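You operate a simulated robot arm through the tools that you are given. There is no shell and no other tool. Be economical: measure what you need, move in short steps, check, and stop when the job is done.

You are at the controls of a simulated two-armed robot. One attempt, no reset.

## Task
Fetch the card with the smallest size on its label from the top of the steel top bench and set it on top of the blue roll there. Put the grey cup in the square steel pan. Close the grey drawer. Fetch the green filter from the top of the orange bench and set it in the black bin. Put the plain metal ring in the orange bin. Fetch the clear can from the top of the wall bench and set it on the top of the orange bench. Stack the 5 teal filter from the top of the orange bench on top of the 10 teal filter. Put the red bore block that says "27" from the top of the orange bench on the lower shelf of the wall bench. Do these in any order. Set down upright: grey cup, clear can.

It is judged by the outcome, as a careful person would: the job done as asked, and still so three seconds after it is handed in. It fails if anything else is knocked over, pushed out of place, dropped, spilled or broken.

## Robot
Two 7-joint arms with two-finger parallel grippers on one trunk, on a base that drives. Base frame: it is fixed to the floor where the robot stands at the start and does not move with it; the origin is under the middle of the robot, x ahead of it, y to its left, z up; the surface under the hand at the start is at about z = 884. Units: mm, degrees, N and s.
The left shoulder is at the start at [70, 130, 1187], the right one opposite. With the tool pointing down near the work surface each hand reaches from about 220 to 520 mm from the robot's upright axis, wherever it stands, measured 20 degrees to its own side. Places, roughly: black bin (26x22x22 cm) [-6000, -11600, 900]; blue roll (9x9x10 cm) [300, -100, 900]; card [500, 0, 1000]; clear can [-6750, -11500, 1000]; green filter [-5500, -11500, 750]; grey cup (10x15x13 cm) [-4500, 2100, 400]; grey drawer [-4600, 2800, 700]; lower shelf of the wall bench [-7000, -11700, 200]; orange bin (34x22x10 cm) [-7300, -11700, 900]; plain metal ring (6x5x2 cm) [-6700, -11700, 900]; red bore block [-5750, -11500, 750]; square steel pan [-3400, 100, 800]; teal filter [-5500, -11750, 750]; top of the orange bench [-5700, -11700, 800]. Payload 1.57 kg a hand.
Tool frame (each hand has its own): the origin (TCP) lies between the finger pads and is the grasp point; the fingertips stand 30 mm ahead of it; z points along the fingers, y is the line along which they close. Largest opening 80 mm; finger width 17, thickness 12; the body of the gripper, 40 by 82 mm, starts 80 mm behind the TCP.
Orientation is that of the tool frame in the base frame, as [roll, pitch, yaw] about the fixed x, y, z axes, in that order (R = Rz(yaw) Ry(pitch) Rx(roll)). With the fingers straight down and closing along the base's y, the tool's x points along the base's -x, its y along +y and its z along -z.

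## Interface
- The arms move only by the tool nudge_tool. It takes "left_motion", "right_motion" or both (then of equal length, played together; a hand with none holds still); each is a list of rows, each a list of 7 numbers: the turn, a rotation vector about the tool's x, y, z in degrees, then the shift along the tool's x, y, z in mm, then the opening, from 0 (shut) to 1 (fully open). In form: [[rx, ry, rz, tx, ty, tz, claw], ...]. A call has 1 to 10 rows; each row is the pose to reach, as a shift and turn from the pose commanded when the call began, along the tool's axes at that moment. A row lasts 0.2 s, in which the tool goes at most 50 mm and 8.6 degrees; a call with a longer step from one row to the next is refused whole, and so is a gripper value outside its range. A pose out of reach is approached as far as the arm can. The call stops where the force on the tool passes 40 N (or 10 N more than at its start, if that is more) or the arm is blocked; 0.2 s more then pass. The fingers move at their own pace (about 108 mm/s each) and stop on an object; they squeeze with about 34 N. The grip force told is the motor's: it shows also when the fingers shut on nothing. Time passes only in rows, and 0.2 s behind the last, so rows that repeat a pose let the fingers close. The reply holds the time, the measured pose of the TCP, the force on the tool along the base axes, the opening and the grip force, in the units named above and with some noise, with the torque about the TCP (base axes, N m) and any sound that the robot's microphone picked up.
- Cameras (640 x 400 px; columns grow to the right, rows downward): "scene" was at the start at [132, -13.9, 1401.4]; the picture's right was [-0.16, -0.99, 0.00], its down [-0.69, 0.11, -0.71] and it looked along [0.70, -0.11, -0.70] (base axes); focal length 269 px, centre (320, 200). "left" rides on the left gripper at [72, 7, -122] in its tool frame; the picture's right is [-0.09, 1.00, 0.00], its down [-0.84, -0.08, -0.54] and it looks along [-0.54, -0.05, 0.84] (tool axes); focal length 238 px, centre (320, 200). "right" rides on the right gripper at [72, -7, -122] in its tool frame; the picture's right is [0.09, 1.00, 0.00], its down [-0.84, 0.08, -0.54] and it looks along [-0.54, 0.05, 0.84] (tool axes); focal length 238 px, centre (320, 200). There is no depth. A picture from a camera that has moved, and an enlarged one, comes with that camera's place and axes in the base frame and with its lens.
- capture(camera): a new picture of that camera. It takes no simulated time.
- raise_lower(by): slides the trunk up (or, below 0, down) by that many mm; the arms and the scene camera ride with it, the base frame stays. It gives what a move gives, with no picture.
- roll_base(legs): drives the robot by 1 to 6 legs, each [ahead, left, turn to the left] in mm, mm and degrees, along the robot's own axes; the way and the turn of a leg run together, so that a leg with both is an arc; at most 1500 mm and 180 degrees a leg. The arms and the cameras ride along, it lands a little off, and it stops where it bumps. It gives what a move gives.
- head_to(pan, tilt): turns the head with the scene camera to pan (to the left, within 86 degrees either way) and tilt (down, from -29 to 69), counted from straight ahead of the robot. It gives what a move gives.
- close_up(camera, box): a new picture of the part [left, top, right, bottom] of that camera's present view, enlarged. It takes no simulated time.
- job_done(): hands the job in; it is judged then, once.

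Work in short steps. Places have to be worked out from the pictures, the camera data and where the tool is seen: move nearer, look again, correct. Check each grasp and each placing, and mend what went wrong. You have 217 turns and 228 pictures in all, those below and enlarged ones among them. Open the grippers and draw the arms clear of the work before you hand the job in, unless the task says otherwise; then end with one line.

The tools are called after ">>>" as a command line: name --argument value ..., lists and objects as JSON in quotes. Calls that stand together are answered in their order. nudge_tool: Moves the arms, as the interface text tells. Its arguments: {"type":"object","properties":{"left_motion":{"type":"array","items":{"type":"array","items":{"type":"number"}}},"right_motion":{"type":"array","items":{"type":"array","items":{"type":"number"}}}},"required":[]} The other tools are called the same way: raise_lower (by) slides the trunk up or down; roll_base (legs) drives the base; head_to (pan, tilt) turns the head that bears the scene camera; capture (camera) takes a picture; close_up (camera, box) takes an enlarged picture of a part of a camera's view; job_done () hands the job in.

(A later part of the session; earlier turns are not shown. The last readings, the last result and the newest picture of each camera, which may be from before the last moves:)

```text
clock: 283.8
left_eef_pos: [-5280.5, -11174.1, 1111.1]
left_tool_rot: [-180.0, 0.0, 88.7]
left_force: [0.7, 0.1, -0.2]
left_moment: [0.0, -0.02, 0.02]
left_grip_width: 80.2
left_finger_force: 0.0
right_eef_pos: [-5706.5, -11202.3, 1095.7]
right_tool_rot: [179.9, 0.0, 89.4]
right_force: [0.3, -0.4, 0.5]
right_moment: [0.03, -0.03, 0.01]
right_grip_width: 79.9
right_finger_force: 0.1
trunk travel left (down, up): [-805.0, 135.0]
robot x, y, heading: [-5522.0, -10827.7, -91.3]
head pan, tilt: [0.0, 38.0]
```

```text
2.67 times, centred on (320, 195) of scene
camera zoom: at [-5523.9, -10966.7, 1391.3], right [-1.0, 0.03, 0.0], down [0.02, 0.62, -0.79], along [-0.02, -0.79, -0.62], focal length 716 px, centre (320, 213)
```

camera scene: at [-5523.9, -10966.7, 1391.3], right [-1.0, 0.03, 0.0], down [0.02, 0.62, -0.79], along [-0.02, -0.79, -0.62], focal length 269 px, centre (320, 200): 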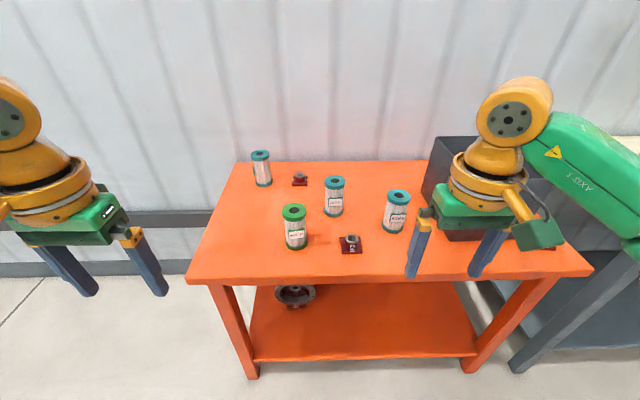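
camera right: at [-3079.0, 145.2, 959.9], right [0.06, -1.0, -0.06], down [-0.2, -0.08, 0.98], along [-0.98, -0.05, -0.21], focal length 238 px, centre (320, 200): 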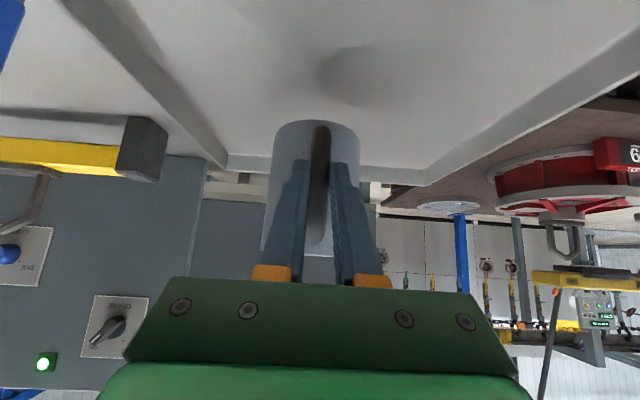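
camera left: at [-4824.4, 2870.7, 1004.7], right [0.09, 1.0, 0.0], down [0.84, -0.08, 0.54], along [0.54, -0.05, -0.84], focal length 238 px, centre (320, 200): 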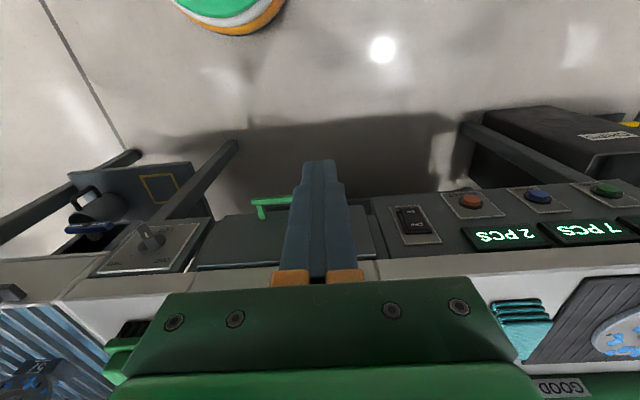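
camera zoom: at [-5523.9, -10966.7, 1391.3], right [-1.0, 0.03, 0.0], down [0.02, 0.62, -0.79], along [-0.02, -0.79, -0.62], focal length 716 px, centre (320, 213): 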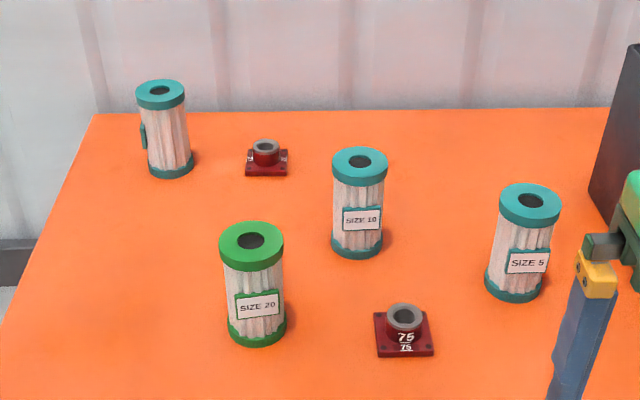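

Seen: green "20", teal "10", teal "5", block "75", a block at the back, and another block at the right end. I strafe right to read the other blocks and see the bin.

>>> roll_base --legs '[[0, -450, 1.3]]'

>>> capture --camera "scene"

>>> close_up --camera "scene" --box '[100, 130, 340, 280]'

>>> close_up --camera "scene" --box '[320, 130, 560, 280]'

```text
clock: 286.6
left_eef_pos: [-5731.9, -11162.0, 1111.8]
left_tool_rot: [-179.9, 0.0, 90.8]
left_force: [0.7, -0.4, -0.5]
left_moment: [0.02, 0.05, -0.01]
left_grip_width: 79.7
left_finger_force: 0.1
right_eef_pos: [-6155.2, -11204.9, 1095.1]
right_tool_rot: [-180.0, 0.0, 91.5]
right_force: [0.1, 0.7, -0.1]
right_moment: [0.0, -0.01, -0.01]
right_grip_width: 80.0
right_finger_force: 0.0
trunk travel left (down, up): [-805.0, 135.0]
robot x, y, heading: [-5983.8, -10824.7, -89.5]
head pan, tilt: [0.0, 38.0]
```

```text
144 pictures are left
camera scene: at [-5981.3, -10963.4, 1391.2], right [-1.0, -0.01, 0.0], down [-0.01, 0.62, -0.79], along [0.01, -0.79, -0.62], focal length 269 px, centre (320, 200)
```

scene: 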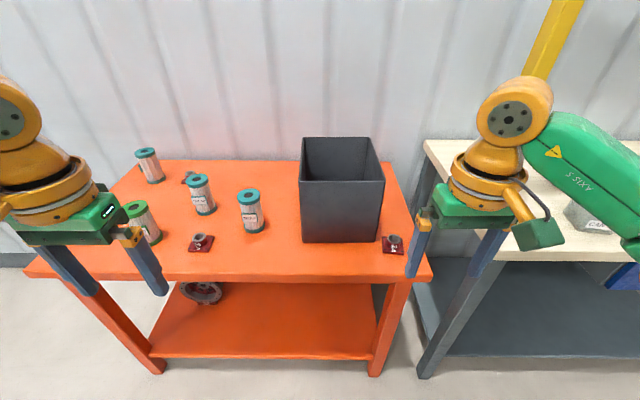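

```text
2.67 times, centred on (220, 205) of scene
camera zoom: at [-5981.3, -10963.4, 1391.2], right [-1.0, -0.01, 0.0], down [-0.01, 0.62, -0.79], along [0.01, -0.79, -0.62], focal length 716 px, centre (587, 187)
```

zoom: 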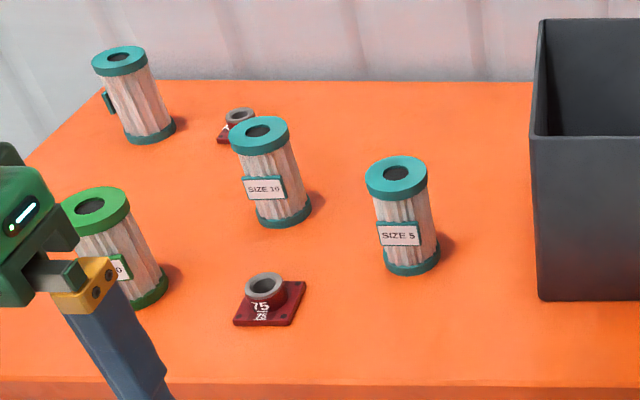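

```text
2.67 times, centred on (440, 205) of scene
camera zoom: at [-5981.3, -10963.4, 1391.2], right [-1.0, -0.01, 0.0], down [-0.01, 0.62, -0.79], along [0.01, -0.79, -0.62], focal length 716 px, centre (0, 187)
```

zoom: 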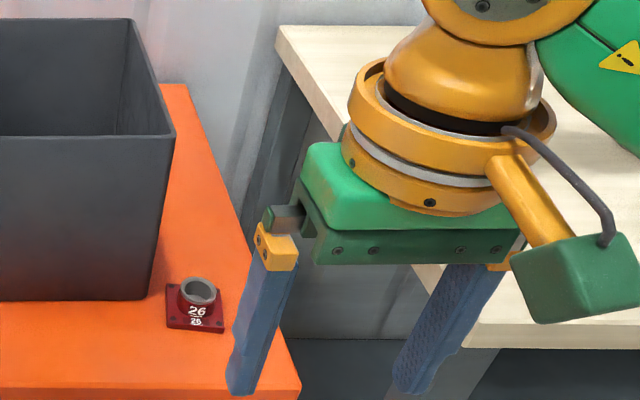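

The right block reads "26" and the front one "75", so "27" should be the one at the back (to be verified). First the green filter: I position the base so that the left hand is nearly above it.

>>> roll_base --legs '[[0, 262, -0.5], [310, 0, 0]]'

>>> capture --camera "left"

>>> capture --camera "scene"

```text
clock: 290.1
left_eef_pos: [-5472.0, -11470.1, 1111.7]
left_tool_rot: [-179.9, 0.1, 89.9]
left_force: [-0.4, 0.3, -0.6]
left_moment: [-0.02, 0.0, 0.0]
left_grip_width: 80.0
left_finger_force: 0.1
right_eef_pos: [-5896.9, -11509.4, 1096.8]
right_tool_rot: [179.9, 0.1, 90.8]
right_force: [-0.3, -0.3, -0.7]
right_moment: [-0.01, 0.05, 0.0]
right_grip_width: 80.1
right_finger_force: 0.0
trunk travel left (down, up): [-805.0, 135.0]
robot x, y, heading: [-5719.1, -11135.5, -90.1]
head pan, tilt: [0.0, 38.0]
```

```text
141 pictures are left
camera left: at [-5465.7, -11398.8, 1234.7], right [1.0, -0.09, 0.0], down [-0.08, -0.84, 0.54], along [-0.05, -0.54, -0.84], focal length 238 px, centre (320, 200)
```

left: 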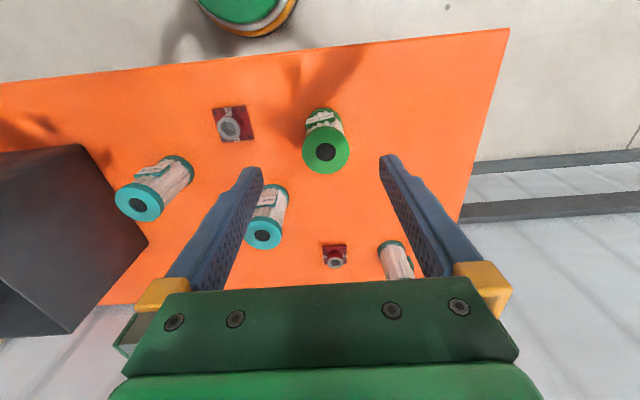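

```text
140 pictures are left
camera scene: at [-5720.1, -11268.8, 1391.5], right [-1.0, 0.0, 0.0], down [0.0, 0.61, -0.79], along [0.0, -0.79, -0.61], focal length 269 px, centre (320, 200)
```

scene: 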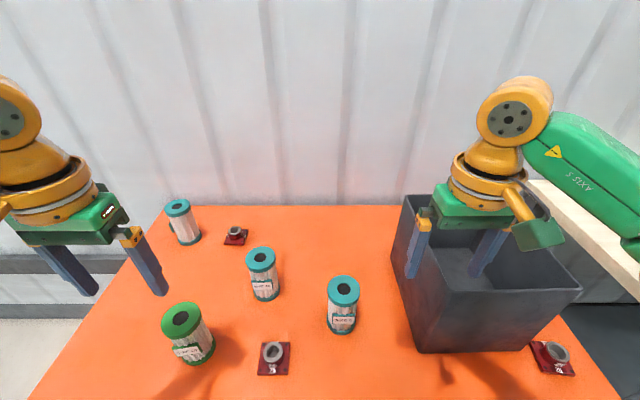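

The green cap's centre is at about (-5468, -11522), top z ≈ 920. I move above it and stop with the tips just over the cap.

>>> nudge_tool --left_motion '[[0, 0, 0, -25, 2, 20, 1], [0, 0, 0, -52, 4, 60, 1], [0, 0, 0, -52, 4, 100, 1], [0, 0, 0, -52, 4, 140, 1], [0, 0, 0, -52, 4, 150, 1], [0, 0, 0, -52, 4, 150, 1]]'

>>> capture --camera "left"

>>> capture --camera "scene"

```text
clock: 291.5
left_eef_pos: [-5467.0, -11523.5, 958.3]
left_tool_rot: [-180.0, 0.0, 90.0]
left_force: [-0.5, 0.1, 0.3]
left_moment: [0.03, 0.03, -0.01]
left_grip_width: 79.8
left_finger_force: 0.1
right_eef_pos: [-5896.3, -11510.3, 1096.3]
right_tool_rot: [179.8, 0.0, 90.8]
right_force: [-0.5, 0.2, -0.6]
right_moment: [-0.05, -0.01, -0.04]
right_grip_width: 80.0
right_finger_force: 0.2
trunk travel left (down, up): [-805.0, 135.0]
robot x, y, heading: [-5721.4, -11132.0, -90.3]
head pan, tilt: [0.0, 38.0]
```

```text
139 pictures are left
camera left: at [-5460.5, -11452.3, 1082.1], right [1.0, -0.09, 0.0], down [-0.08, -0.84, 0.54], along [-0.05, -0.54, -0.84], focal length 238 px, centre (320, 200)
```

left: 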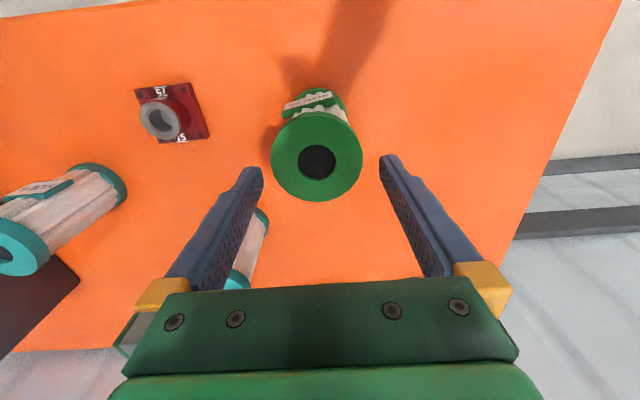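

```text
138 pictures are left
camera scene: at [-5720.2, -11271.1, 1391.3], right [-1.0, 0.0, 0.0], down [0.0, 0.62, -0.79], along [0.0, -0.79, -0.62], focal length 269 px, centre (320, 200)
```

scene: 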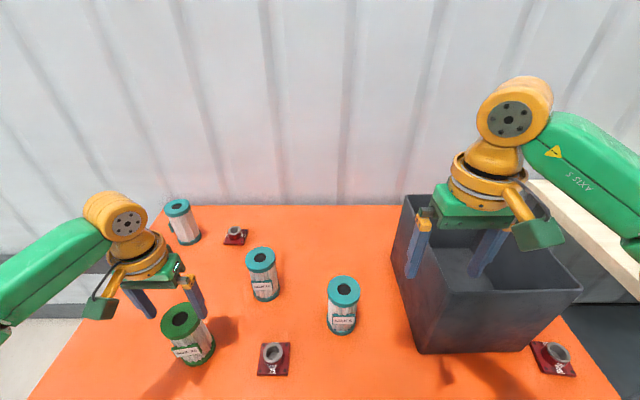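

Aligned within a few millimetres (cap about 67 mm wide). I descend to grip height.

>>> nudge_tool --left_motion '[[0, 0, 0, 4, -1.5, 10, 1], [0, 0, 0, 4, -1.5, 25, 1], [0, 0, 0, 4, -1.5, 40, 1], [0, 0, 0, 4, -1.5, 55, 1], [0, 0, 0, 4, -1.5, 55, 1]]'

>>> capture --camera "left"

```text
clock: 292.7
left_eef_pos: [-5470.8, -11522.2, 904.8]
left_tool_rot: [-179.9, 0.0, 90.1]
left_force: [0.1, -0.1, 0.2]
left_moment: [0.0, 0.01, 0.01]
left_grip_width: 80.1
left_finger_force: 0.0
right_eef_pos: [-5896.2, -11510.4, 1094.8]
right_tool_rot: [179.9, 0.0, 90.8]
right_force: [0.2, 1.2, 0.3]
right_moment: [0.01, 0.01, 0.0]
right_grip_width: 80.0
right_finger_force: 0.0
trunk travel left (down, up): [-805.0, 135.0]
robot x, y, heading: [-5721.2, -11129.1, -90.2]
head pan, tilt: [0.0, 38.0]
```

```text
137 pictures are left
camera left: at [-5463.9, -11449.9, 1028.3], right [1.0, -0.09, 0.0], down [-0.08, -0.84, 0.54], along [-0.05, -0.54, -0.84], focal length 238 px, centre (320, 200)
```

left: 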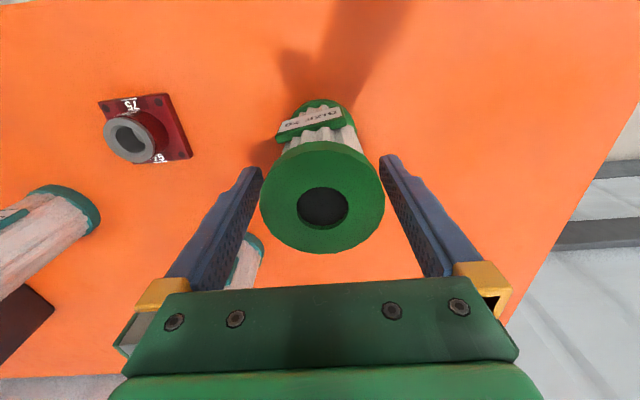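

The cap is between the pads. I close and lift a little.

>>> nudge_tool --left_motion '[[0, 0, 0, 5, 0, 0, 1], [0, 0, 0, 5, 0, 0, 0.6], [0, 0, 0, 5, 0, 0, 0], [0, 0, 0, 5, 0, 0, 0], [0, 0, 0, 5, 0, -20, 0], [0, 0, 0, 5, 0, -50, 0]]'

>>> capture --camera "left"

```text
clock: 294.1
left_eef_pos: [-5470.0, -11515.1, 956.5]
left_tool_rot: [-180.0, 0.0, 90.0]
left_force: [0.5, -0.3, -1.4]
left_moment: [0.0, 0.03, 0.02]
left_grip_width: 64.3
left_finger_force: 33.9
right_eef_pos: [-5897.0, -11511.5, 1095.2]
right_tool_rot: [179.9, 0.0, 90.7]
right_force: [0.2, 0.5, 0.0]
right_moment: [-0.02, -0.01, 0.02]
right_grip_width: 80.0
right_finger_force: 0.2
trunk travel left (down, up): [-805.0, 135.0]
robot x, y, heading: [-5719.8, -11134.1, -90.0]
head pan, tilt: [0.0, 38.0]
```

```text
136 pictures are left
camera left: at [-5463.6, -11443.5, 1079.3], right [1.0, -0.09, 0.0], down [-0.08, -0.84, 0.54], along [-0.05, -0.54, -0.84], focal length 238 px, centre (320, 200)
```

left: 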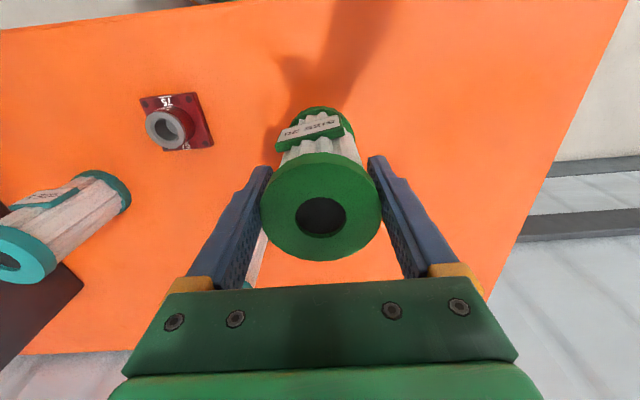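

Green is held (64 mm). I raise everything well above the bin's rim (≈998), retract the right hand, then strafe right to the bin.

>>> raise_lower --by 125

>>> nudge_tool --left_motion '[[0, 0, 0, 0, 0, -25, 0], [0, 0, 0, 0, 0, -50, 0], [0, 0, 0, 0, 0, -75, 0], [0, 0, 0, 0, 0, -100, 0], [0, 0, 0, 0, 0, -100, 0]]' --right_motion '[[0, 0, 0, 25, 0, 0, 1], [0, 0, 0, 50, 0, 0, 1], [0, 0, 0, 80, 0, 0, 1], [0, 0, 0, 110, 0, 0, 1], [0, 0, 0, 120, 0, 0, 1]]'

>>> roll_base --legs '[[0, -500, 0]]'

>>> head_to --pan 10 --tilt 45

>>> capture --camera "scene"

>>> capture --camera "left"

```text
clock: 295.7
left_eef_pos: [-5469.6, -11515.0, 1080.4]
left_tool_rot: [180.0, -0.1, 90.0]
left_force: [0.1, 0.0, -2.0]
left_moment: [0.01, 0.01, 0.02]
left_grip_width: 64.4
left_finger_force: 34.4
right_eef_pos: [-5896.4, -11510.9, 1221.2]
right_tool_rot: [180.0, -0.1, 90.8]
right_force: [-0.7, 0.2, -0.1]
right_moment: [0.02, 0.0, 0.02]
right_grip_width: 79.9
right_finger_force: 0.0
trunk travel left (down, up): [-930.0, 10.0]
robot x, y, heading: [-5720.7, -11134.3, -89.9]
head pan, tilt: [0.0, 38.0]
```

```text
clock: 296.9
left_eef_pos: [-5470.4, -11516.6, 1180.1]
left_tool_rot: [-179.9, 0.0, 90.0]
left_force: [-1.1, -0.5, -2.0]
left_moment: [0.01, 0.01, 0.01]
left_grip_width: 64.3
left_finger_force: 33.7
right_eef_pos: [-5896.9, -11390.8, 1223.2]
right_tool_rot: [179.8, -0.1, 90.8]
right_force: [-1.0, -0.2, 0.2]
right_moment: [-0.01, 0.02, 0.01]
right_grip_width: 79.9
right_finger_force: 0.1
trunk travel left (down, up): [-930.0, 10.0]
robot x, y, heading: [-5723.2, -11134.0, -90.0]
head pan, tilt: [0.0, 38.0]
```

```text
clock: 299.9
left_eef_pos: [-5973.6, -11516.0, 1180.1]
left_tool_rot: [-179.8, 0.0, 90.9]
left_force: [0.4, 0.1, -2.4]
left_moment: [-0.02, -0.01, 0.01]
left_grip_width: 64.3
left_finger_force: 34.1
right_eef_pos: [-6402.1, -11396.2, 1222.4]
right_tool_rot: [180.0, -0.1, 91.6]
right_force: [0.4, -0.3, -0.2]
right_moment: [-0.04, 0.01, 0.01]
right_grip_width: 80.0
right_finger_force: 0.1
trunk travel left (down, up): [-930.0, 10.0]
robot x, y, heading: [-6231.7, -11137.1, -89.5]
head pan, tilt: [0.0, 38.0]
```

```text
clock: 300.6
left_eef_pos: [-5976.4, -11515.8, 1180.0]
left_tool_rot: [-180.0, 0.0, 90.9]
left_force: [-0.4, -0.6, -2.7]
left_moment: [0.06, 0.0, -0.01]
left_grip_width: 64.0
left_finger_force: 33.9
right_eef_pos: [-6403.7, -11395.2, 1222.2]
right_tool_rot: [179.9, -0.1, 91.6]
right_force: [-0.5, -0.6, -0.1]
right_moment: [-0.02, -0.03, -0.02]
right_grip_width: 80.2
right_finger_force: 0.1
trunk travel left (down, up): [-930.0, 10.0]
robot x, y, heading: [-6231.4, -11138.3, -89.5]
head pan, tilt: [10.0, 45.0]
```

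```text
135 pictures are left
camera scene: at [-6214.1, -11268.3, 1506.0], right [-0.98, -0.19, 0.0], down [-0.13, 0.69, -0.71], along [0.13, -0.69, -0.71], focal length 269 px, centre (320, 200)
```

scene: 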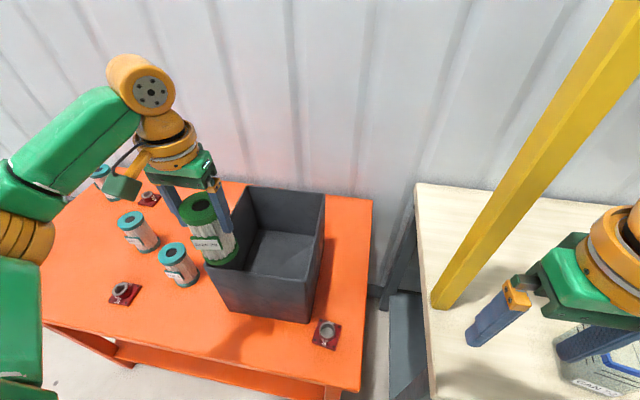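

```text
134 pictures are left
camera left: at [-5969.6, -11445.0, 1303.4], right [1.0, -0.08, 0.0], down [-0.06, -0.84, 0.54], along [-0.04, -0.54, -0.84], focal length 238 px, centre (320, 200)
```

left: 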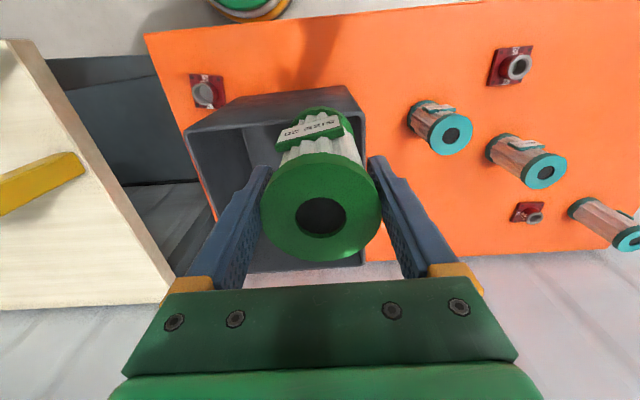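

I move the filter over the bin's middle at about (-6035, -11610) and check.

>>> nudge_tool --left_motion '[[0, 0, 0, -25, -15, 0, 0], [0, 0, 0, -50, -30, 0, 0], [0, 0, 0, -75, -45, 0, 0], [0, 0, 0, -94, -58, 0, 0], [0, 0, 0, -94, -58, 0, 0]]'

>>> capture --camera "left"

>>> capture --camera "scene"

```text
clock: 301.8
left_eef_pos: [-6034.9, -11613.5, 1181.9]
left_tool_rot: [180.0, 0.0, 90.8]
left_force: [0.3, -0.3, -1.3]
left_moment: [0.03, -0.01, 0.0]
left_grip_width: 64.1
left_finger_force: 34.0
right_eef_pos: [-6404.2, -11394.7, 1222.9]
right_tool_rot: [179.8, -0.1, 91.6]
right_force: [0.3, 0.2, -0.7]
right_moment: [0.01, 0.0, -0.01]
right_grip_width: 80.2
right_finger_force: 0.0
trunk travel left (down, up): [-930.0, 10.0]
robot x, y, heading: [-6233.4, -11136.0, -89.2]
head pan, tilt: [10.0, 45.0]
```

```text
133 pictures are left
camera left: at [-6028.1, -11542.0, 1305.5], right [1.0, -0.08, 0.0], down [-0.07, -0.84, 0.54], along [-0.04, -0.54, -0.84], focal length 238 px, centre (320, 200)
```

left: 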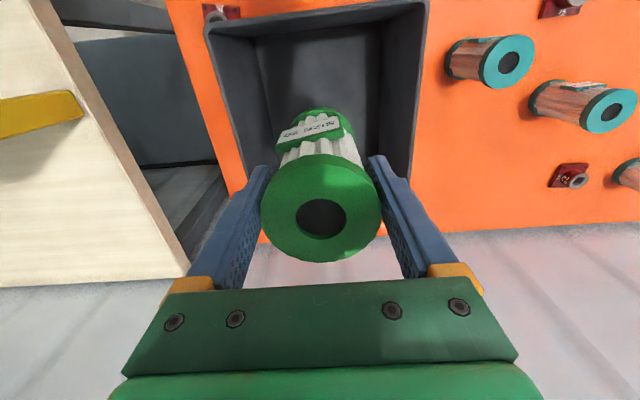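

```text
132 pictures are left
camera scene: at [-6215.0, -11268.3, 1505.9], right [-0.98, -0.19, 0.0], down [-0.13, 0.7, -0.71], along [0.13, -0.69, -0.71], focal length 269 px, centre (320, 200)
```

scene: 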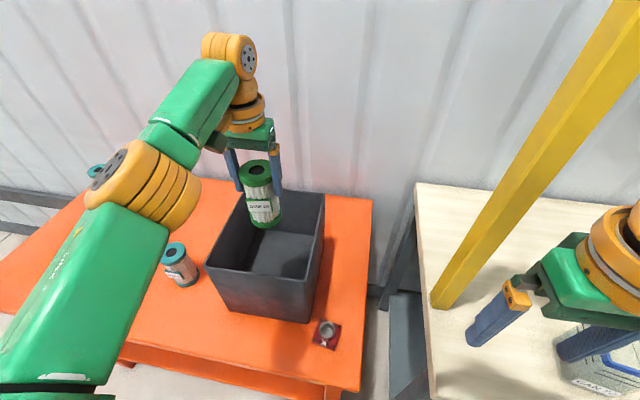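

The filter is inside the rim outline on all sides. I lower it into the bin with the arm.

>>> nudge_tool --left_motion '[[0, 0, 0, -5, 3, 30, 0], [0, 0, 0, -10, 6, 60, 0], [0, 0, 0, -10, 6, 90, 0], [0, 0, 0, -10, 6, 120, 0], [0, 0, 0, -10, 6, 150, 0], [0, 0, 0, -10, 6, 180, 0], [0, 0, 0, -10, 6, 210, 0], [0, 0, 0, -10, 6, 240, 0], [0, 0, 0, -10, 6, 255, 0]]'

>>> capture --camera "left"

>>> capture --camera "scene"

```text
clock: 303.8
left_eef_pos: [-6027.1, -11596.8, 937.6]
left_tool_rot: [-179.9, 0.5, 90.8]
left_force: [2.0, -5.3, 16.7]
left_moment: [-0.23, -0.01, -0.01]
left_grip_width: 63.4
left_finger_force: 34.4
left hand out of reach, approached as far as the arm can: row 7, 8, 9
right_eef_pos: [-6405.0, -11391.6, 1223.7]
right_tool_rot: [179.7, 0.2, 91.6]
right_force: [0.0, -0.7, -0.5]
right_moment: [-0.04, -0.02, -0.05]
right_grip_width: 80.0
right_finger_force: 0.1
trunk travel left (down, up): [-930.0, 10.0]
robot x, y, heading: [-6231.0, -11137.4, -89.3]
head pan, tilt: [10.0, 45.0]
```

```text
131 pictures are left
camera left: at [-6022.4, -11523.6, 1060.1], right [1.0, -0.08, 0.0], down [-0.07, -0.83, 0.55], along [-0.04, -0.55, -0.84], focal length 238 px, centre (320, 200)
```

left: 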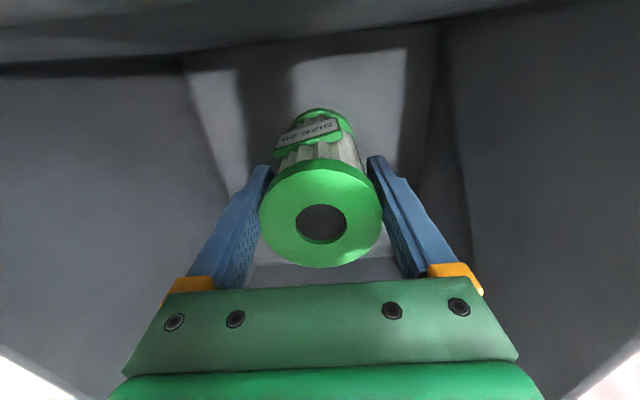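

```text
130 pictures are left
camera scene: at [-6217.2, -11262.5, 1507.0], right [-0.98, -0.19, 0.0], down [-0.13, 0.69, -0.71], along [0.13, -0.7, -0.7], focal length 269 px, centre (320, 200)
```

scene: 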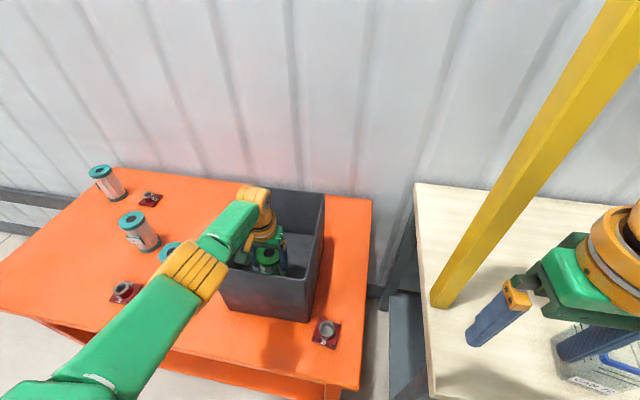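

There is 17 N of upward force slightly earlier than expected; I look closely to see whether it is the bin floor or the arm touching something.

>>> close_up --camera "scene" --box '[120, 170, 340, 330]'

>>> close_up --camera "left" --box '[220, 60, 420, 200]'

```text
2.50 times, centred on (230, 250) of scene
camera zoom: at [-6217.2, -11262.5, 1507.0], right [-0.98, -0.19, 0.0], down [-0.13, 0.69, -0.71], along [0.13, -0.7, -0.7], focal length 672 px, centre (545, 75)
```

zoom: 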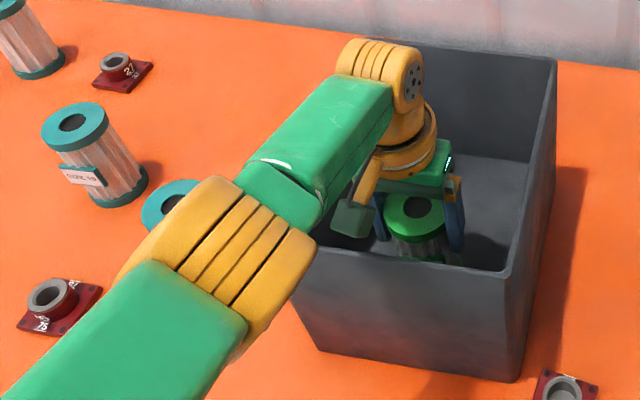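

```text
2.86 times, centred on (320, 130) of left
camera zoom: at [-6022.4, -11523.6, 1060.1], right [1.0, -0.08, 0.0], down [-0.07, -0.83, 0.55], along [-0.04, -0.55, -0.84], focal length 681 px, centre (320, 400)
```

zoom: 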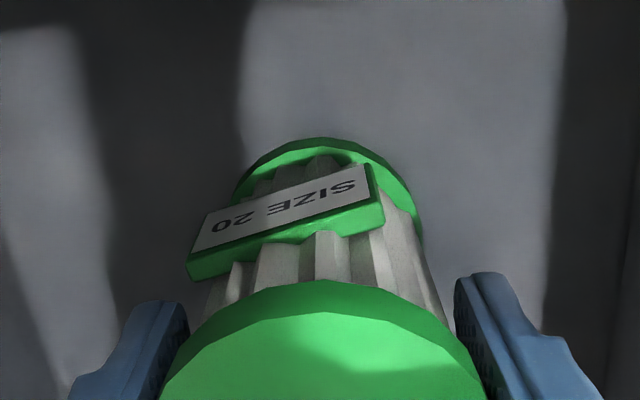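

The back block reads "27". The force pattern (friction-like) suggests the filter is on the bin floor. I ease up slightly to unload, then open and see that it stays.

>>> nudge_tool --left_motion '[[0, 0, 0, 0, 0, -2, 0], [0, 0, 0, 0, 0, -3, 0], [0, 0, 0, 0, 0, -3, 0]]'

>>> nudge_tool --left_motion '[[0, 0, 0, 0, 0, 0, 0.9], [0, 0, 0, 0, 0, 0, 0.9], [0, 0, 0, 0, 0, 0, 0.9]]'

>>> capture --camera "left"

```text
clock: 304.6
left_eef_pos: [-6028.2, -11595.0, 938.0]
left_tool_rot: [179.9, 0.3, 90.8]
left_force: [-2.3, -4.4, 14.6]
left_moment: [-0.72, 0.22, -0.06]
left_grip_width: 63.5
left_finger_force: 34.3
right_eef_pos: [-6407.7, -11393.5, 1222.8]
right_tool_rot: [179.8, 0.0, 91.7]
right_force: [-0.5, 0.6, -0.3]
right_moment: [0.0, 0.02, 0.02]
right_grip_width: 80.0
right_finger_force: 0.0
trunk travel left (down, up): [-930.0, 10.0]
robot x, y, heading: [-6231.4, -11137.1, -89.2]
head pan, tilt: [10.0, 45.0]
```

```text
clock: 305.4
left_eef_pos: [-6026.0, -11597.8, 936.9]
left_tool_rot: [180.0, 0.0, 90.9]
left_force: [-0.5, 0.6, 0.1]
left_moment: [-0.04, -0.03, 0.02]
left_grip_width: 71.9
left_finger_force: 0.0
right_eef_pos: [-6405.8, -11395.1, 1222.8]
right_tool_rot: [179.9, -0.1, 91.6]
right_force: [0.0, 0.1, 0.0]
right_moment: [0.03, 0.0, -0.04]
right_grip_width: 80.2
right_finger_force: 0.1
trunk travel left (down, up): [-930.0, 10.0]
robot x, y, heading: [-6234.7, -11134.0, -89.3]
head pan, tilt: [10.0, 45.0]
```

```text
127 pictures are left
camera left: at [-6020.6, -11525.9, 1058.9], right [1.0, -0.08, 0.0], down [-0.06, -0.84, 0.54], along [-0.04, -0.54, -0.84], focal length 238 px, centre (320, 200)
```

left: 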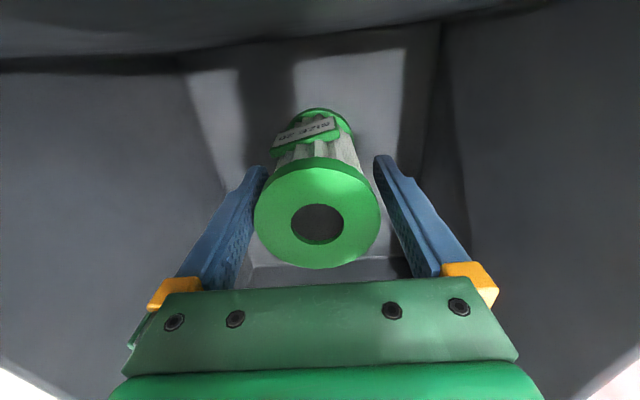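

The filter stands on the bin floor. I open fully and rise straight up.

>>> nudge_tool --left_motion '[[0, 0, 0, 0, 1, 0, 1], [0, 0, 0, 0, 1, -20, 1], [0, 0, 0, 0, 1, -50, 1], [0, 0, 0, 0, 1, -90, 1], [0, 0, 0, 0, 1, -130, 1], [0, 0, 0, 0, 1, -170, 1], [0, 0, 0, 20, 1, -210, 1], [0, 0, 0, 50, 1, -230, 1], [0, 0, 0, 80, 1, -230, 1]]'

>>> capture --camera "left"

>>> capture --camera "scene"

```text
clock: 307.4
left_eef_pos: [-6024.2, -11514.6, 1166.0]
left_tool_rot: [180.0, 0.0, 91.0]
left_force: [-0.1, 0.2, -0.1]
left_moment: [-0.01, 0.02, 0.04]
left_grip_width: 79.7
left_finger_force: 0.0
right_eef_pos: [-6404.8, -11394.7, 1221.9]
right_tool_rot: [179.9, 0.0, 91.6]
right_force: [-0.1, 1.4, 0.0]
right_moment: [0.0, 0.02, 0.02]
right_grip_width: 80.0
right_finger_force: 0.1
trunk travel left (down, up): [-930.0, 10.0]
robot x, y, heading: [-6233.5, -11136.6, -89.4]
head pan, tilt: [10.0, 45.0]
```

```text
126 pictures are left
camera left: at [-6019.8, -11443.5, 1288.2], right [1.0, -0.08, 0.0], down [-0.06, -0.84, 0.54], along [-0.04, -0.54, -0.84], focal length 238 px, centre (320, 200)
```

left: 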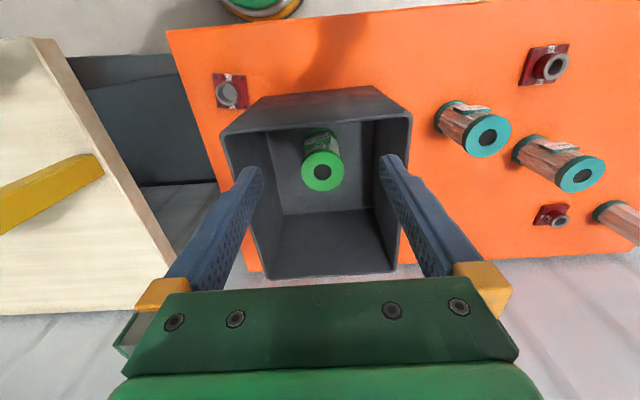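

```text
125 pictures are left
camera scene: at [-6214.9, -11266.3, 1506.1], right [-0.98, -0.19, 0.0], down [-0.13, 0.69, -0.71], along [0.13, -0.7, -0.71], focal length 269 px, centre (320, 200)
```

scene: 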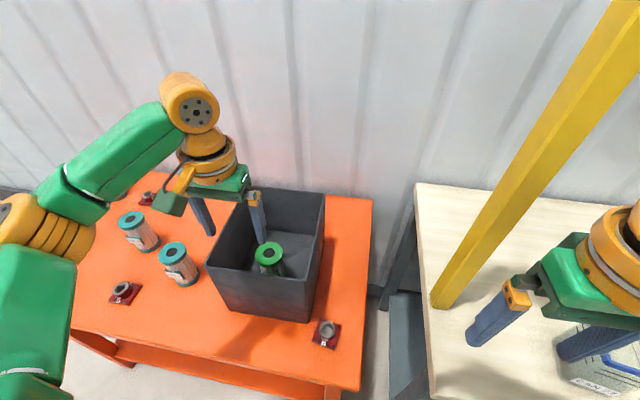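

Green is done. Next teal "5": I strafe left so that the right hand lines up with it.

>>> roll_base --legs '[[0, 640, -0.7]]'

>>> nudge_tool --right_motion '[[0, -5, 0, -25, 0, 0, 1], [0, -10, 0, -50, 0, 20, 1], [0, -15, 0, -75, 0, 40, 1], [0, -20, 0, -95, 0, 60, 1], [0, -20, 0, -115, 0, 80, 1], [0, -20, 0, -130, 0, 100, 1]]'

>>> head_to --pan -10 --tilt 45

>>> capture --camera "right"

>>> capture --camera "scene"

```text
clock: 311.0
left_eef_pos: [-5371.0, -11502.9, 1166.0]
left_tool_rot: [179.9, 0.0, 91.4]
left_force: [-0.7, -0.7, -0.5]
left_moment: [0.02, 0.01, 0.02]
left_grip_width: 80.0
left_finger_force: 0.2
right_eef_pos: [-5752.1, -11384.9, 1222.8]
right_tool_rot: [179.8, 0.0, 92.1]
right_force: [0.0, -0.6, -0.3]
right_moment: [0.04, -0.02, 0.03]
right_grip_width: 79.8
right_finger_force: 0.1
trunk travel left (down, up): [-930.0, 10.0]
robot x, y, heading: [-5579.8, -11124.6, -88.4]
head pan, tilt: [10.0, 45.0]
```

```text
clock: 312.4
left_eef_pos: [-5369.4, -11503.1, 1164.9]
left_tool_rot: [-179.9, -0.1, 91.3]
left_force: [0.0, 1.6, -0.1]
left_moment: [0.01, -0.03, 0.0]
left_grip_width: 80.1
left_finger_force: 0.0
right_eef_pos: [-5744.7, -11516.3, 1120.0]
right_tool_rot: [179.9, 19.9, 92.1]
right_force: [0.1, -0.5, 0.2]
right_moment: [0.04, -0.01, 0.0]
right_grip_width: 79.9
right_finger_force: 0.0
trunk travel left (down, up): [-930.0, 10.0]
robot x, y, heading: [-5579.5, -11124.9, -88.5]
head pan, tilt: [10.0, 45.0]
```

```text
clock: 313.2
left_eef_pos: [-5369.8, -11501.5, 1164.6]
left_tool_rot: [180.0, 0.0, 91.5]
left_force: [0.4, 0.3, 0.3]
left_moment: [0.01, -0.03, 0.01]
left_grip_width: 80.0
left_finger_force: 0.1
right_eef_pos: [-5744.3, -11513.6, 1120.7]
right_tool_rot: [179.9, 20.0, 92.1]
right_force: [0.8, -1.0, 0.7]
right_moment: [-0.03, 0.01, 0.01]
right_grip_width: 80.0
right_finger_force: 0.1
trunk travel left (down, up): [-930.0, 10.0]
robot x, y, heading: [-5580.8, -11124.3, -88.8]
head pan, tilt: [-10.0, 45.0]
```

```text
124 pictures are left
camera right: at [-5754.5, -11405.8, 1209.6], right [0.99, 0.12, -0.03], down [0.1, -0.6, 0.8], along [0.08, -0.79, -0.61], focal length 238 px, centre (320, 200)
```

right: 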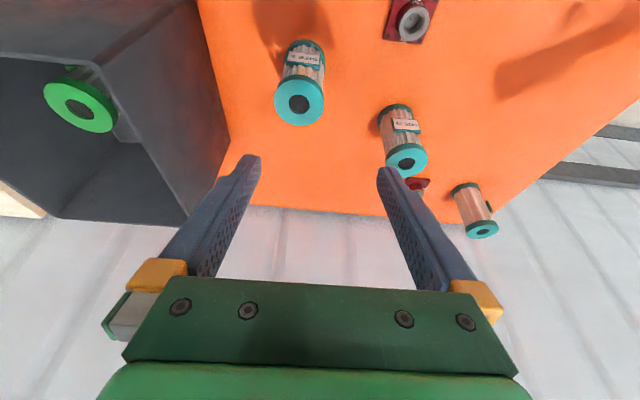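

```text
123 pictures are left
camera scene: at [-5590.0, -11256.6, 1506.0], right [-0.99, 0.15, 0.0], down [0.11, 0.7, -0.71], along [-0.11, -0.7, -0.71], focal length 269 px, centre (320, 200)
```

scene: 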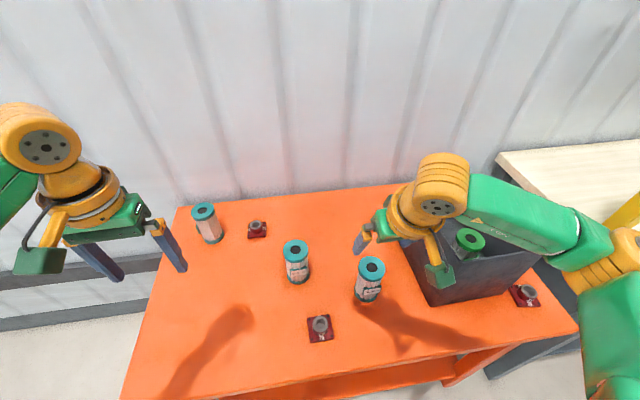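

Teal "5" top is at about (-5769, -11578, 925), teal "10" at (-5591, -11657, 924). I hover over "5" and check.

>>> nudge_tool --right_motion '[[0, 0, 0, -2, -10, 35, 1], [0, 0, 0, -3, -20, 70, 1], [0, 0, 0, -5, -27, 105, 1], [0, 0, 0, -6, -27, 140, 1], [0, 0, 0, -6, -27, 165, 1], [0, 0, 0, -6, -27, 165, 1]]'

>>> capture --camera "right"

```text
clock: 314.6
left_eef_pos: [-5368.8, -11503.4, 1164.6]
left_tool_rot: [-179.9, -0.1, 91.4]
left_force: [-0.2, -0.5, 0.3]
left_moment: [0.0, -0.01, 0.0]
left_grip_width: 80.0
left_finger_force: 0.0
right_eef_pos: [-5768.1, -11578.5, 968.2]
right_tool_rot: [179.8, 19.8, 92.1]
right_force: [0.7, 0.2, 0.2]
right_moment: [-0.01, 0.0, -0.02]
right_grip_width: 80.0
right_finger_force: 0.1
trunk travel left (down, up): [-930.0, 10.0]
robot x, y, heading: [-5582.6, -11126.2, -88.7]
head pan, tilt: [-10.0, 45.0]
```

```text
122 pictures are left
camera right: at [-5779.0, -11469.5, 1057.1], right [0.99, 0.12, -0.03], down [0.1, -0.6, 0.8], along [0.08, -0.79, -0.61], focal length 238 px, centre (320, 200)
```

right: 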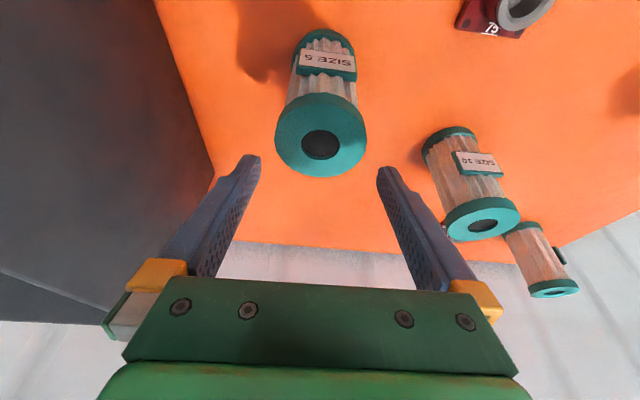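

Well aligned. I descend vertically to grip height and look.

>>> nudge_tool --right_motion '[[0, 0, 0, 5, -1, 14, 1], [0, 0, 0, 10, -1, 28, 1], [0, 0, 0, 15, -1, 42, 1], [0, 0, 0, 21, -1, 57, 1], [0, 0, 0, 21, -1, 57, 1]]'

>>> capture --camera "right"

```text
clock: 315.9
left_eef_pos: [-5370.5, -11503.7, 1164.6]
left_tool_rot: [-180.0, 0.0, 91.5]
left_force: [-1.0, 0.2, 0.0]
left_moment: [0.0, 0.01, -0.04]
left_grip_width: 79.8
left_finger_force: 0.1
right_eef_pos: [-5771.8, -11577.5, 906.7]
right_tool_rot: [179.9, 20.0, 92.2]
right_force: [-0.9, -0.4, -0.2]
right_moment: [-0.01, -0.02, 0.03]
right_grip_width: 80.0
right_finger_force: 0.0
trunk travel left (down, up): [-930.0, 10.0]
robot x, y, heading: [-5578.9, -11124.6, -88.7]
head pan, tilt: [-10.0, 45.0]
```

```text
121 pictures are left
camera right: at [-5782.7, -11469.3, 996.1], right [0.99, 0.12, -0.03], down [0.1, -0.6, 0.8], along [0.08, -0.79, -0.61], focal length 238 px, centre (320, 200)
```

right: 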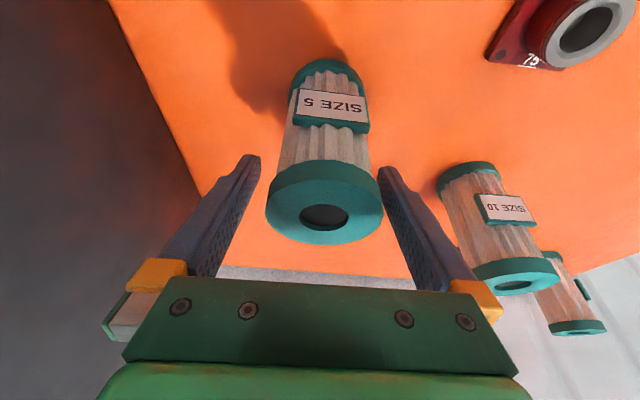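

>>> nudge_tool --right_motion '[[0, 0, 0, 0, 2, 0, 0.6], [0, 0, 0, 0, 2, 0, 0], [0, 0, 0, 0, 2, 0, 0], [0, 0, 0, 0, 2, 0, 0], [0, 0, 0, -7, 2, -19, 0], [0, 0, 0, -17, 2, -47, 0]]'

>>> capture --camera "right"

```text
clock: 317.2
left_eef_pos: [-5370.4, -11503.1, 1164.6]
left_tool_rot: [-179.9, 0.0, 91.4]
left_force: [-0.4, 0.3, 0.1]
left_moment: [-0.01, 0.02, 0.03]
left_grip_width: 79.8
left_finger_force: 0.0
right_eef_pos: [-5771.2, -11575.4, 957.4]
right_tool_rot: [179.9, 19.9, 92.2]
right_force: [-0.6, 0.2, -2.7]
right_moment: [-0.02, 0.0, 0.02]
right_grip_width: 65.2
right_finger_force: 34.1
trunk travel left (down, up): [-930.0, 10.0]
robot x, y, heading: [-5581.8, -11126.2, -88.9]
head pan, tilt: [-10.0, 45.0]
```

```text
120 pictures are left
camera right: at [-5781.8, -11466.8, 1046.0], right [0.99, 0.12, -0.03], down [0.1, -0.6, 0.8], along [0.08, -0.79, -0.61], focal length 238 px, centre (320, 200)
```

right: 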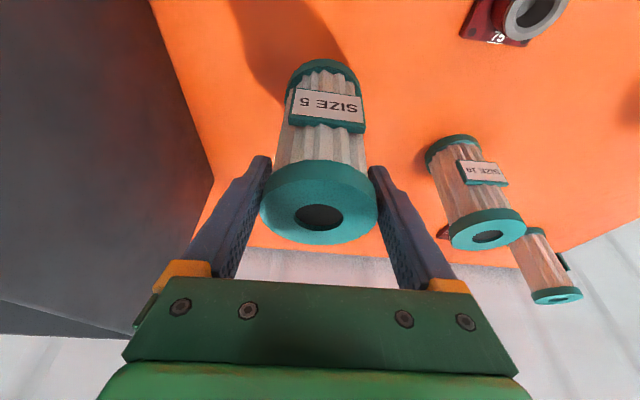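

Teal "5" is held (65 mm). I lift it well above "10" and strafe the base 130 mm left.

>>> nudge_tool --right_motion '[[0, 0, 0, -12, 0, -34, 0], [0, 0, 0, -24, 0, -68, 0], [0, 0, 0, -36, 0, -102, 0], [0, 0, 0, -51, 0, -141, 0], [0, 0, 0, -51, 0, -141, 0]]'

>>> roll_base --legs '[[10, 130, -1.2]]'

>>> capture --camera "right"

>>> capture --camera "scene"

```text
clock: 318.4
left_eef_pos: [-5370.2, -11503.3, 1164.9]
left_tool_rot: [180.0, 0.0, 91.4]
left_force: [0.0, 0.8, -0.7]
left_moment: [-0.02, -0.01, -0.03]
left_grip_width: 79.7
left_finger_force: 0.1
right_eef_pos: [-5771.5, -11576.3, 1109.5]
right_tool_rot: [179.8, 19.9, 92.1]
right_force: [1.0, -0.1, -3.1]
right_moment: [-0.03, -0.03, -0.01]
right_grip_width: 65.1
right_finger_force: 34.0
trunk travel left (down, up): [-930.0, 10.0]
robot x, y, heading: [-5580.5, -11129.5, -88.7]
head pan, tilt: [-10.0, 45.0]
```

```text
clock: 319.7
left_eef_pos: [-5252.4, -11515.9, 1165.9]
left_tool_rot: [179.7, -0.1, 90.1]
left_force: [0.4, 0.3, -0.5]
left_moment: [0.01, -0.05, -0.01]
left_grip_width: 80.1
left_finger_force: 0.2
right_eef_pos: [-5655.0, -11579.9, 1108.6]
right_tool_rot: [179.6, 20.0, 90.8]
right_force: [-0.5, -0.5, -1.5]
right_moment: [0.03, -0.03, 0.03]
right_grip_width: 65.3
right_finger_force: 33.8
trunk travel left (down, up): [-930.0, 10.0]
robot x, y, heading: [-5448.8, -11136.0, -90.2]
head pan, tilt: [-10.0, 45.0]
```

```text
119 pictures are left
camera right: at [-5663.0, -11470.6, 1196.1], right [0.99, 0.1, -0.03], down [0.08, -0.6, 0.8], along [0.07, -0.79, -0.61], focal length 238 px, centre (320, 200)
```

right: 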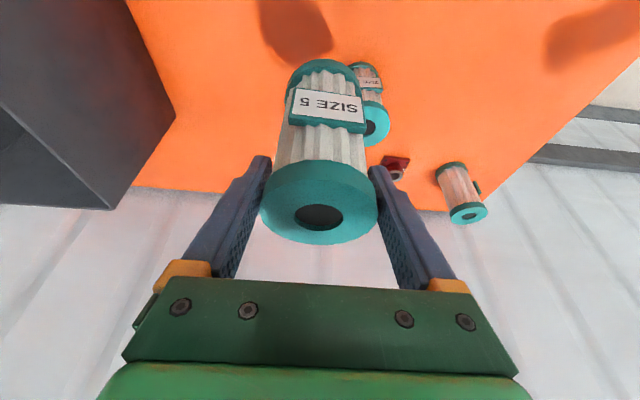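

```text
118 pictures are left
camera scene: at [-5468.0, -11265.1, 1505.9], right [-0.98, 0.17, 0.0], down [0.12, 0.7, -0.71], along [-0.12, -0.7, -0.71], focal length 269 px, centre (320, 200)
```

scene: 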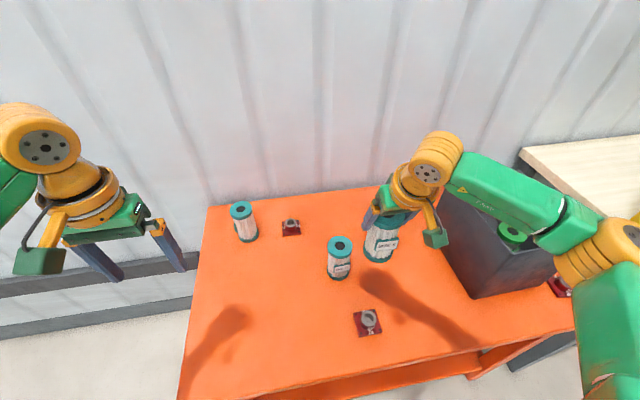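

I move it over teal "10" at (-5590, -11662), keeping the height.

>>> nudge_tool --right_motion '[[0, 0, 0, -16, 13, 6, 0], [0, 0, 0, -32, 26, 12, 0], [0, 0, 0, -48, 39, 18, 0], [0, 0, 0, -64, 52, 23, 0], [0, 0, 0, -78, 64, 28, 0], [0, 0, 0, -78, 64, 28, 0]]'

>>> capture --camera "right"

>>> close_up --camera "scene" --box '[240, 130, 440, 300]'

>>> capture --camera "left"

```text
clock: 321.1
left_eef_pos: [-5249.1, -11515.1, 1164.6]
left_tool_rot: [179.9, 0.0, 90.2]
left_force: [0.6, 0.1, -0.2]
left_moment: [0.03, 0.02, -0.01]
left_grip_width: 80.1
left_finger_force: 0.2
right_eef_pos: [-5583.1, -11664.0, 1107.9]
right_tool_rot: [180.0, 20.0, 90.9]
right_force: [-0.6, 0.5, -1.9]
right_moment: [0.0, -0.04, 0.01]
right_grip_width: 65.2
right_finger_force: 33.8
trunk travel left (down, up): [-930.0, 10.0]
robot x, y, heading: [-5447.5, -11137.0, -90.0]
head pan, tilt: [-10.0, 45.0]
```

```text
117 pictures are left
camera right: at [-5591.2, -11554.1, 1196.7], right [0.99, 0.1, -0.03], down [0.09, -0.6, 0.79], along [0.06, -0.79, -0.61], focal length 238 px, centre (320, 200)
```

right: 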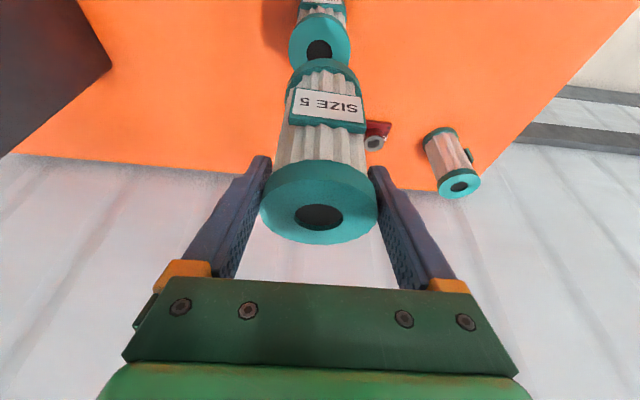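

```text
2.35 times, centred on (340, 215) of scene
camera zoom: at [-5462.7, -11265.5, 1505.9], right [-0.99, 0.17, 0.0], down [0.12, 0.7, -0.71], along [-0.12, -0.7, -0.71], focal length 632 px, centre (273, 165)
```

zoom: 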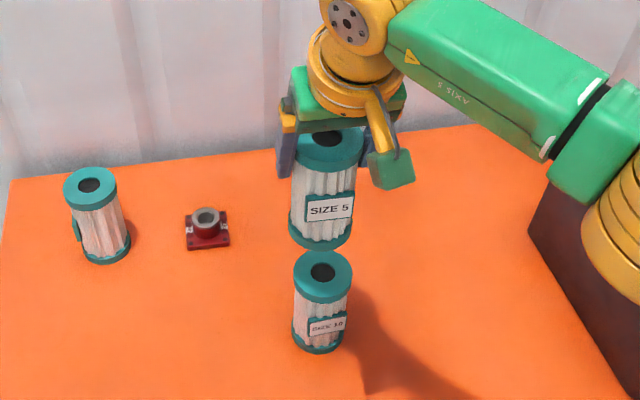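

```text
115 pictures are left
camera left: at [-5241.2, -11444.8, 1287.8], right [1.0, -0.09, 0.0], down [-0.07, -0.84, 0.54], along [-0.05, -0.54, -0.84], focal length 238 px, centre (320, 200)
```

left: 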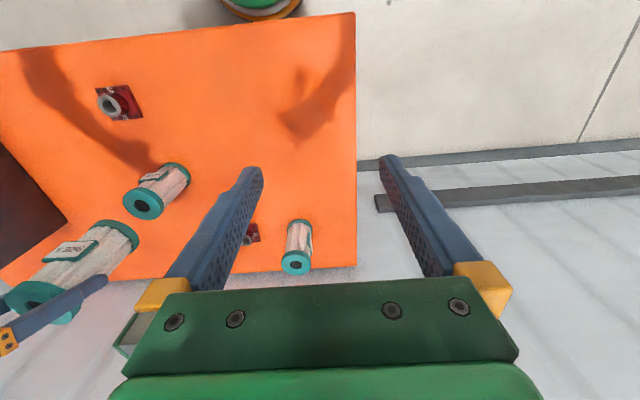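

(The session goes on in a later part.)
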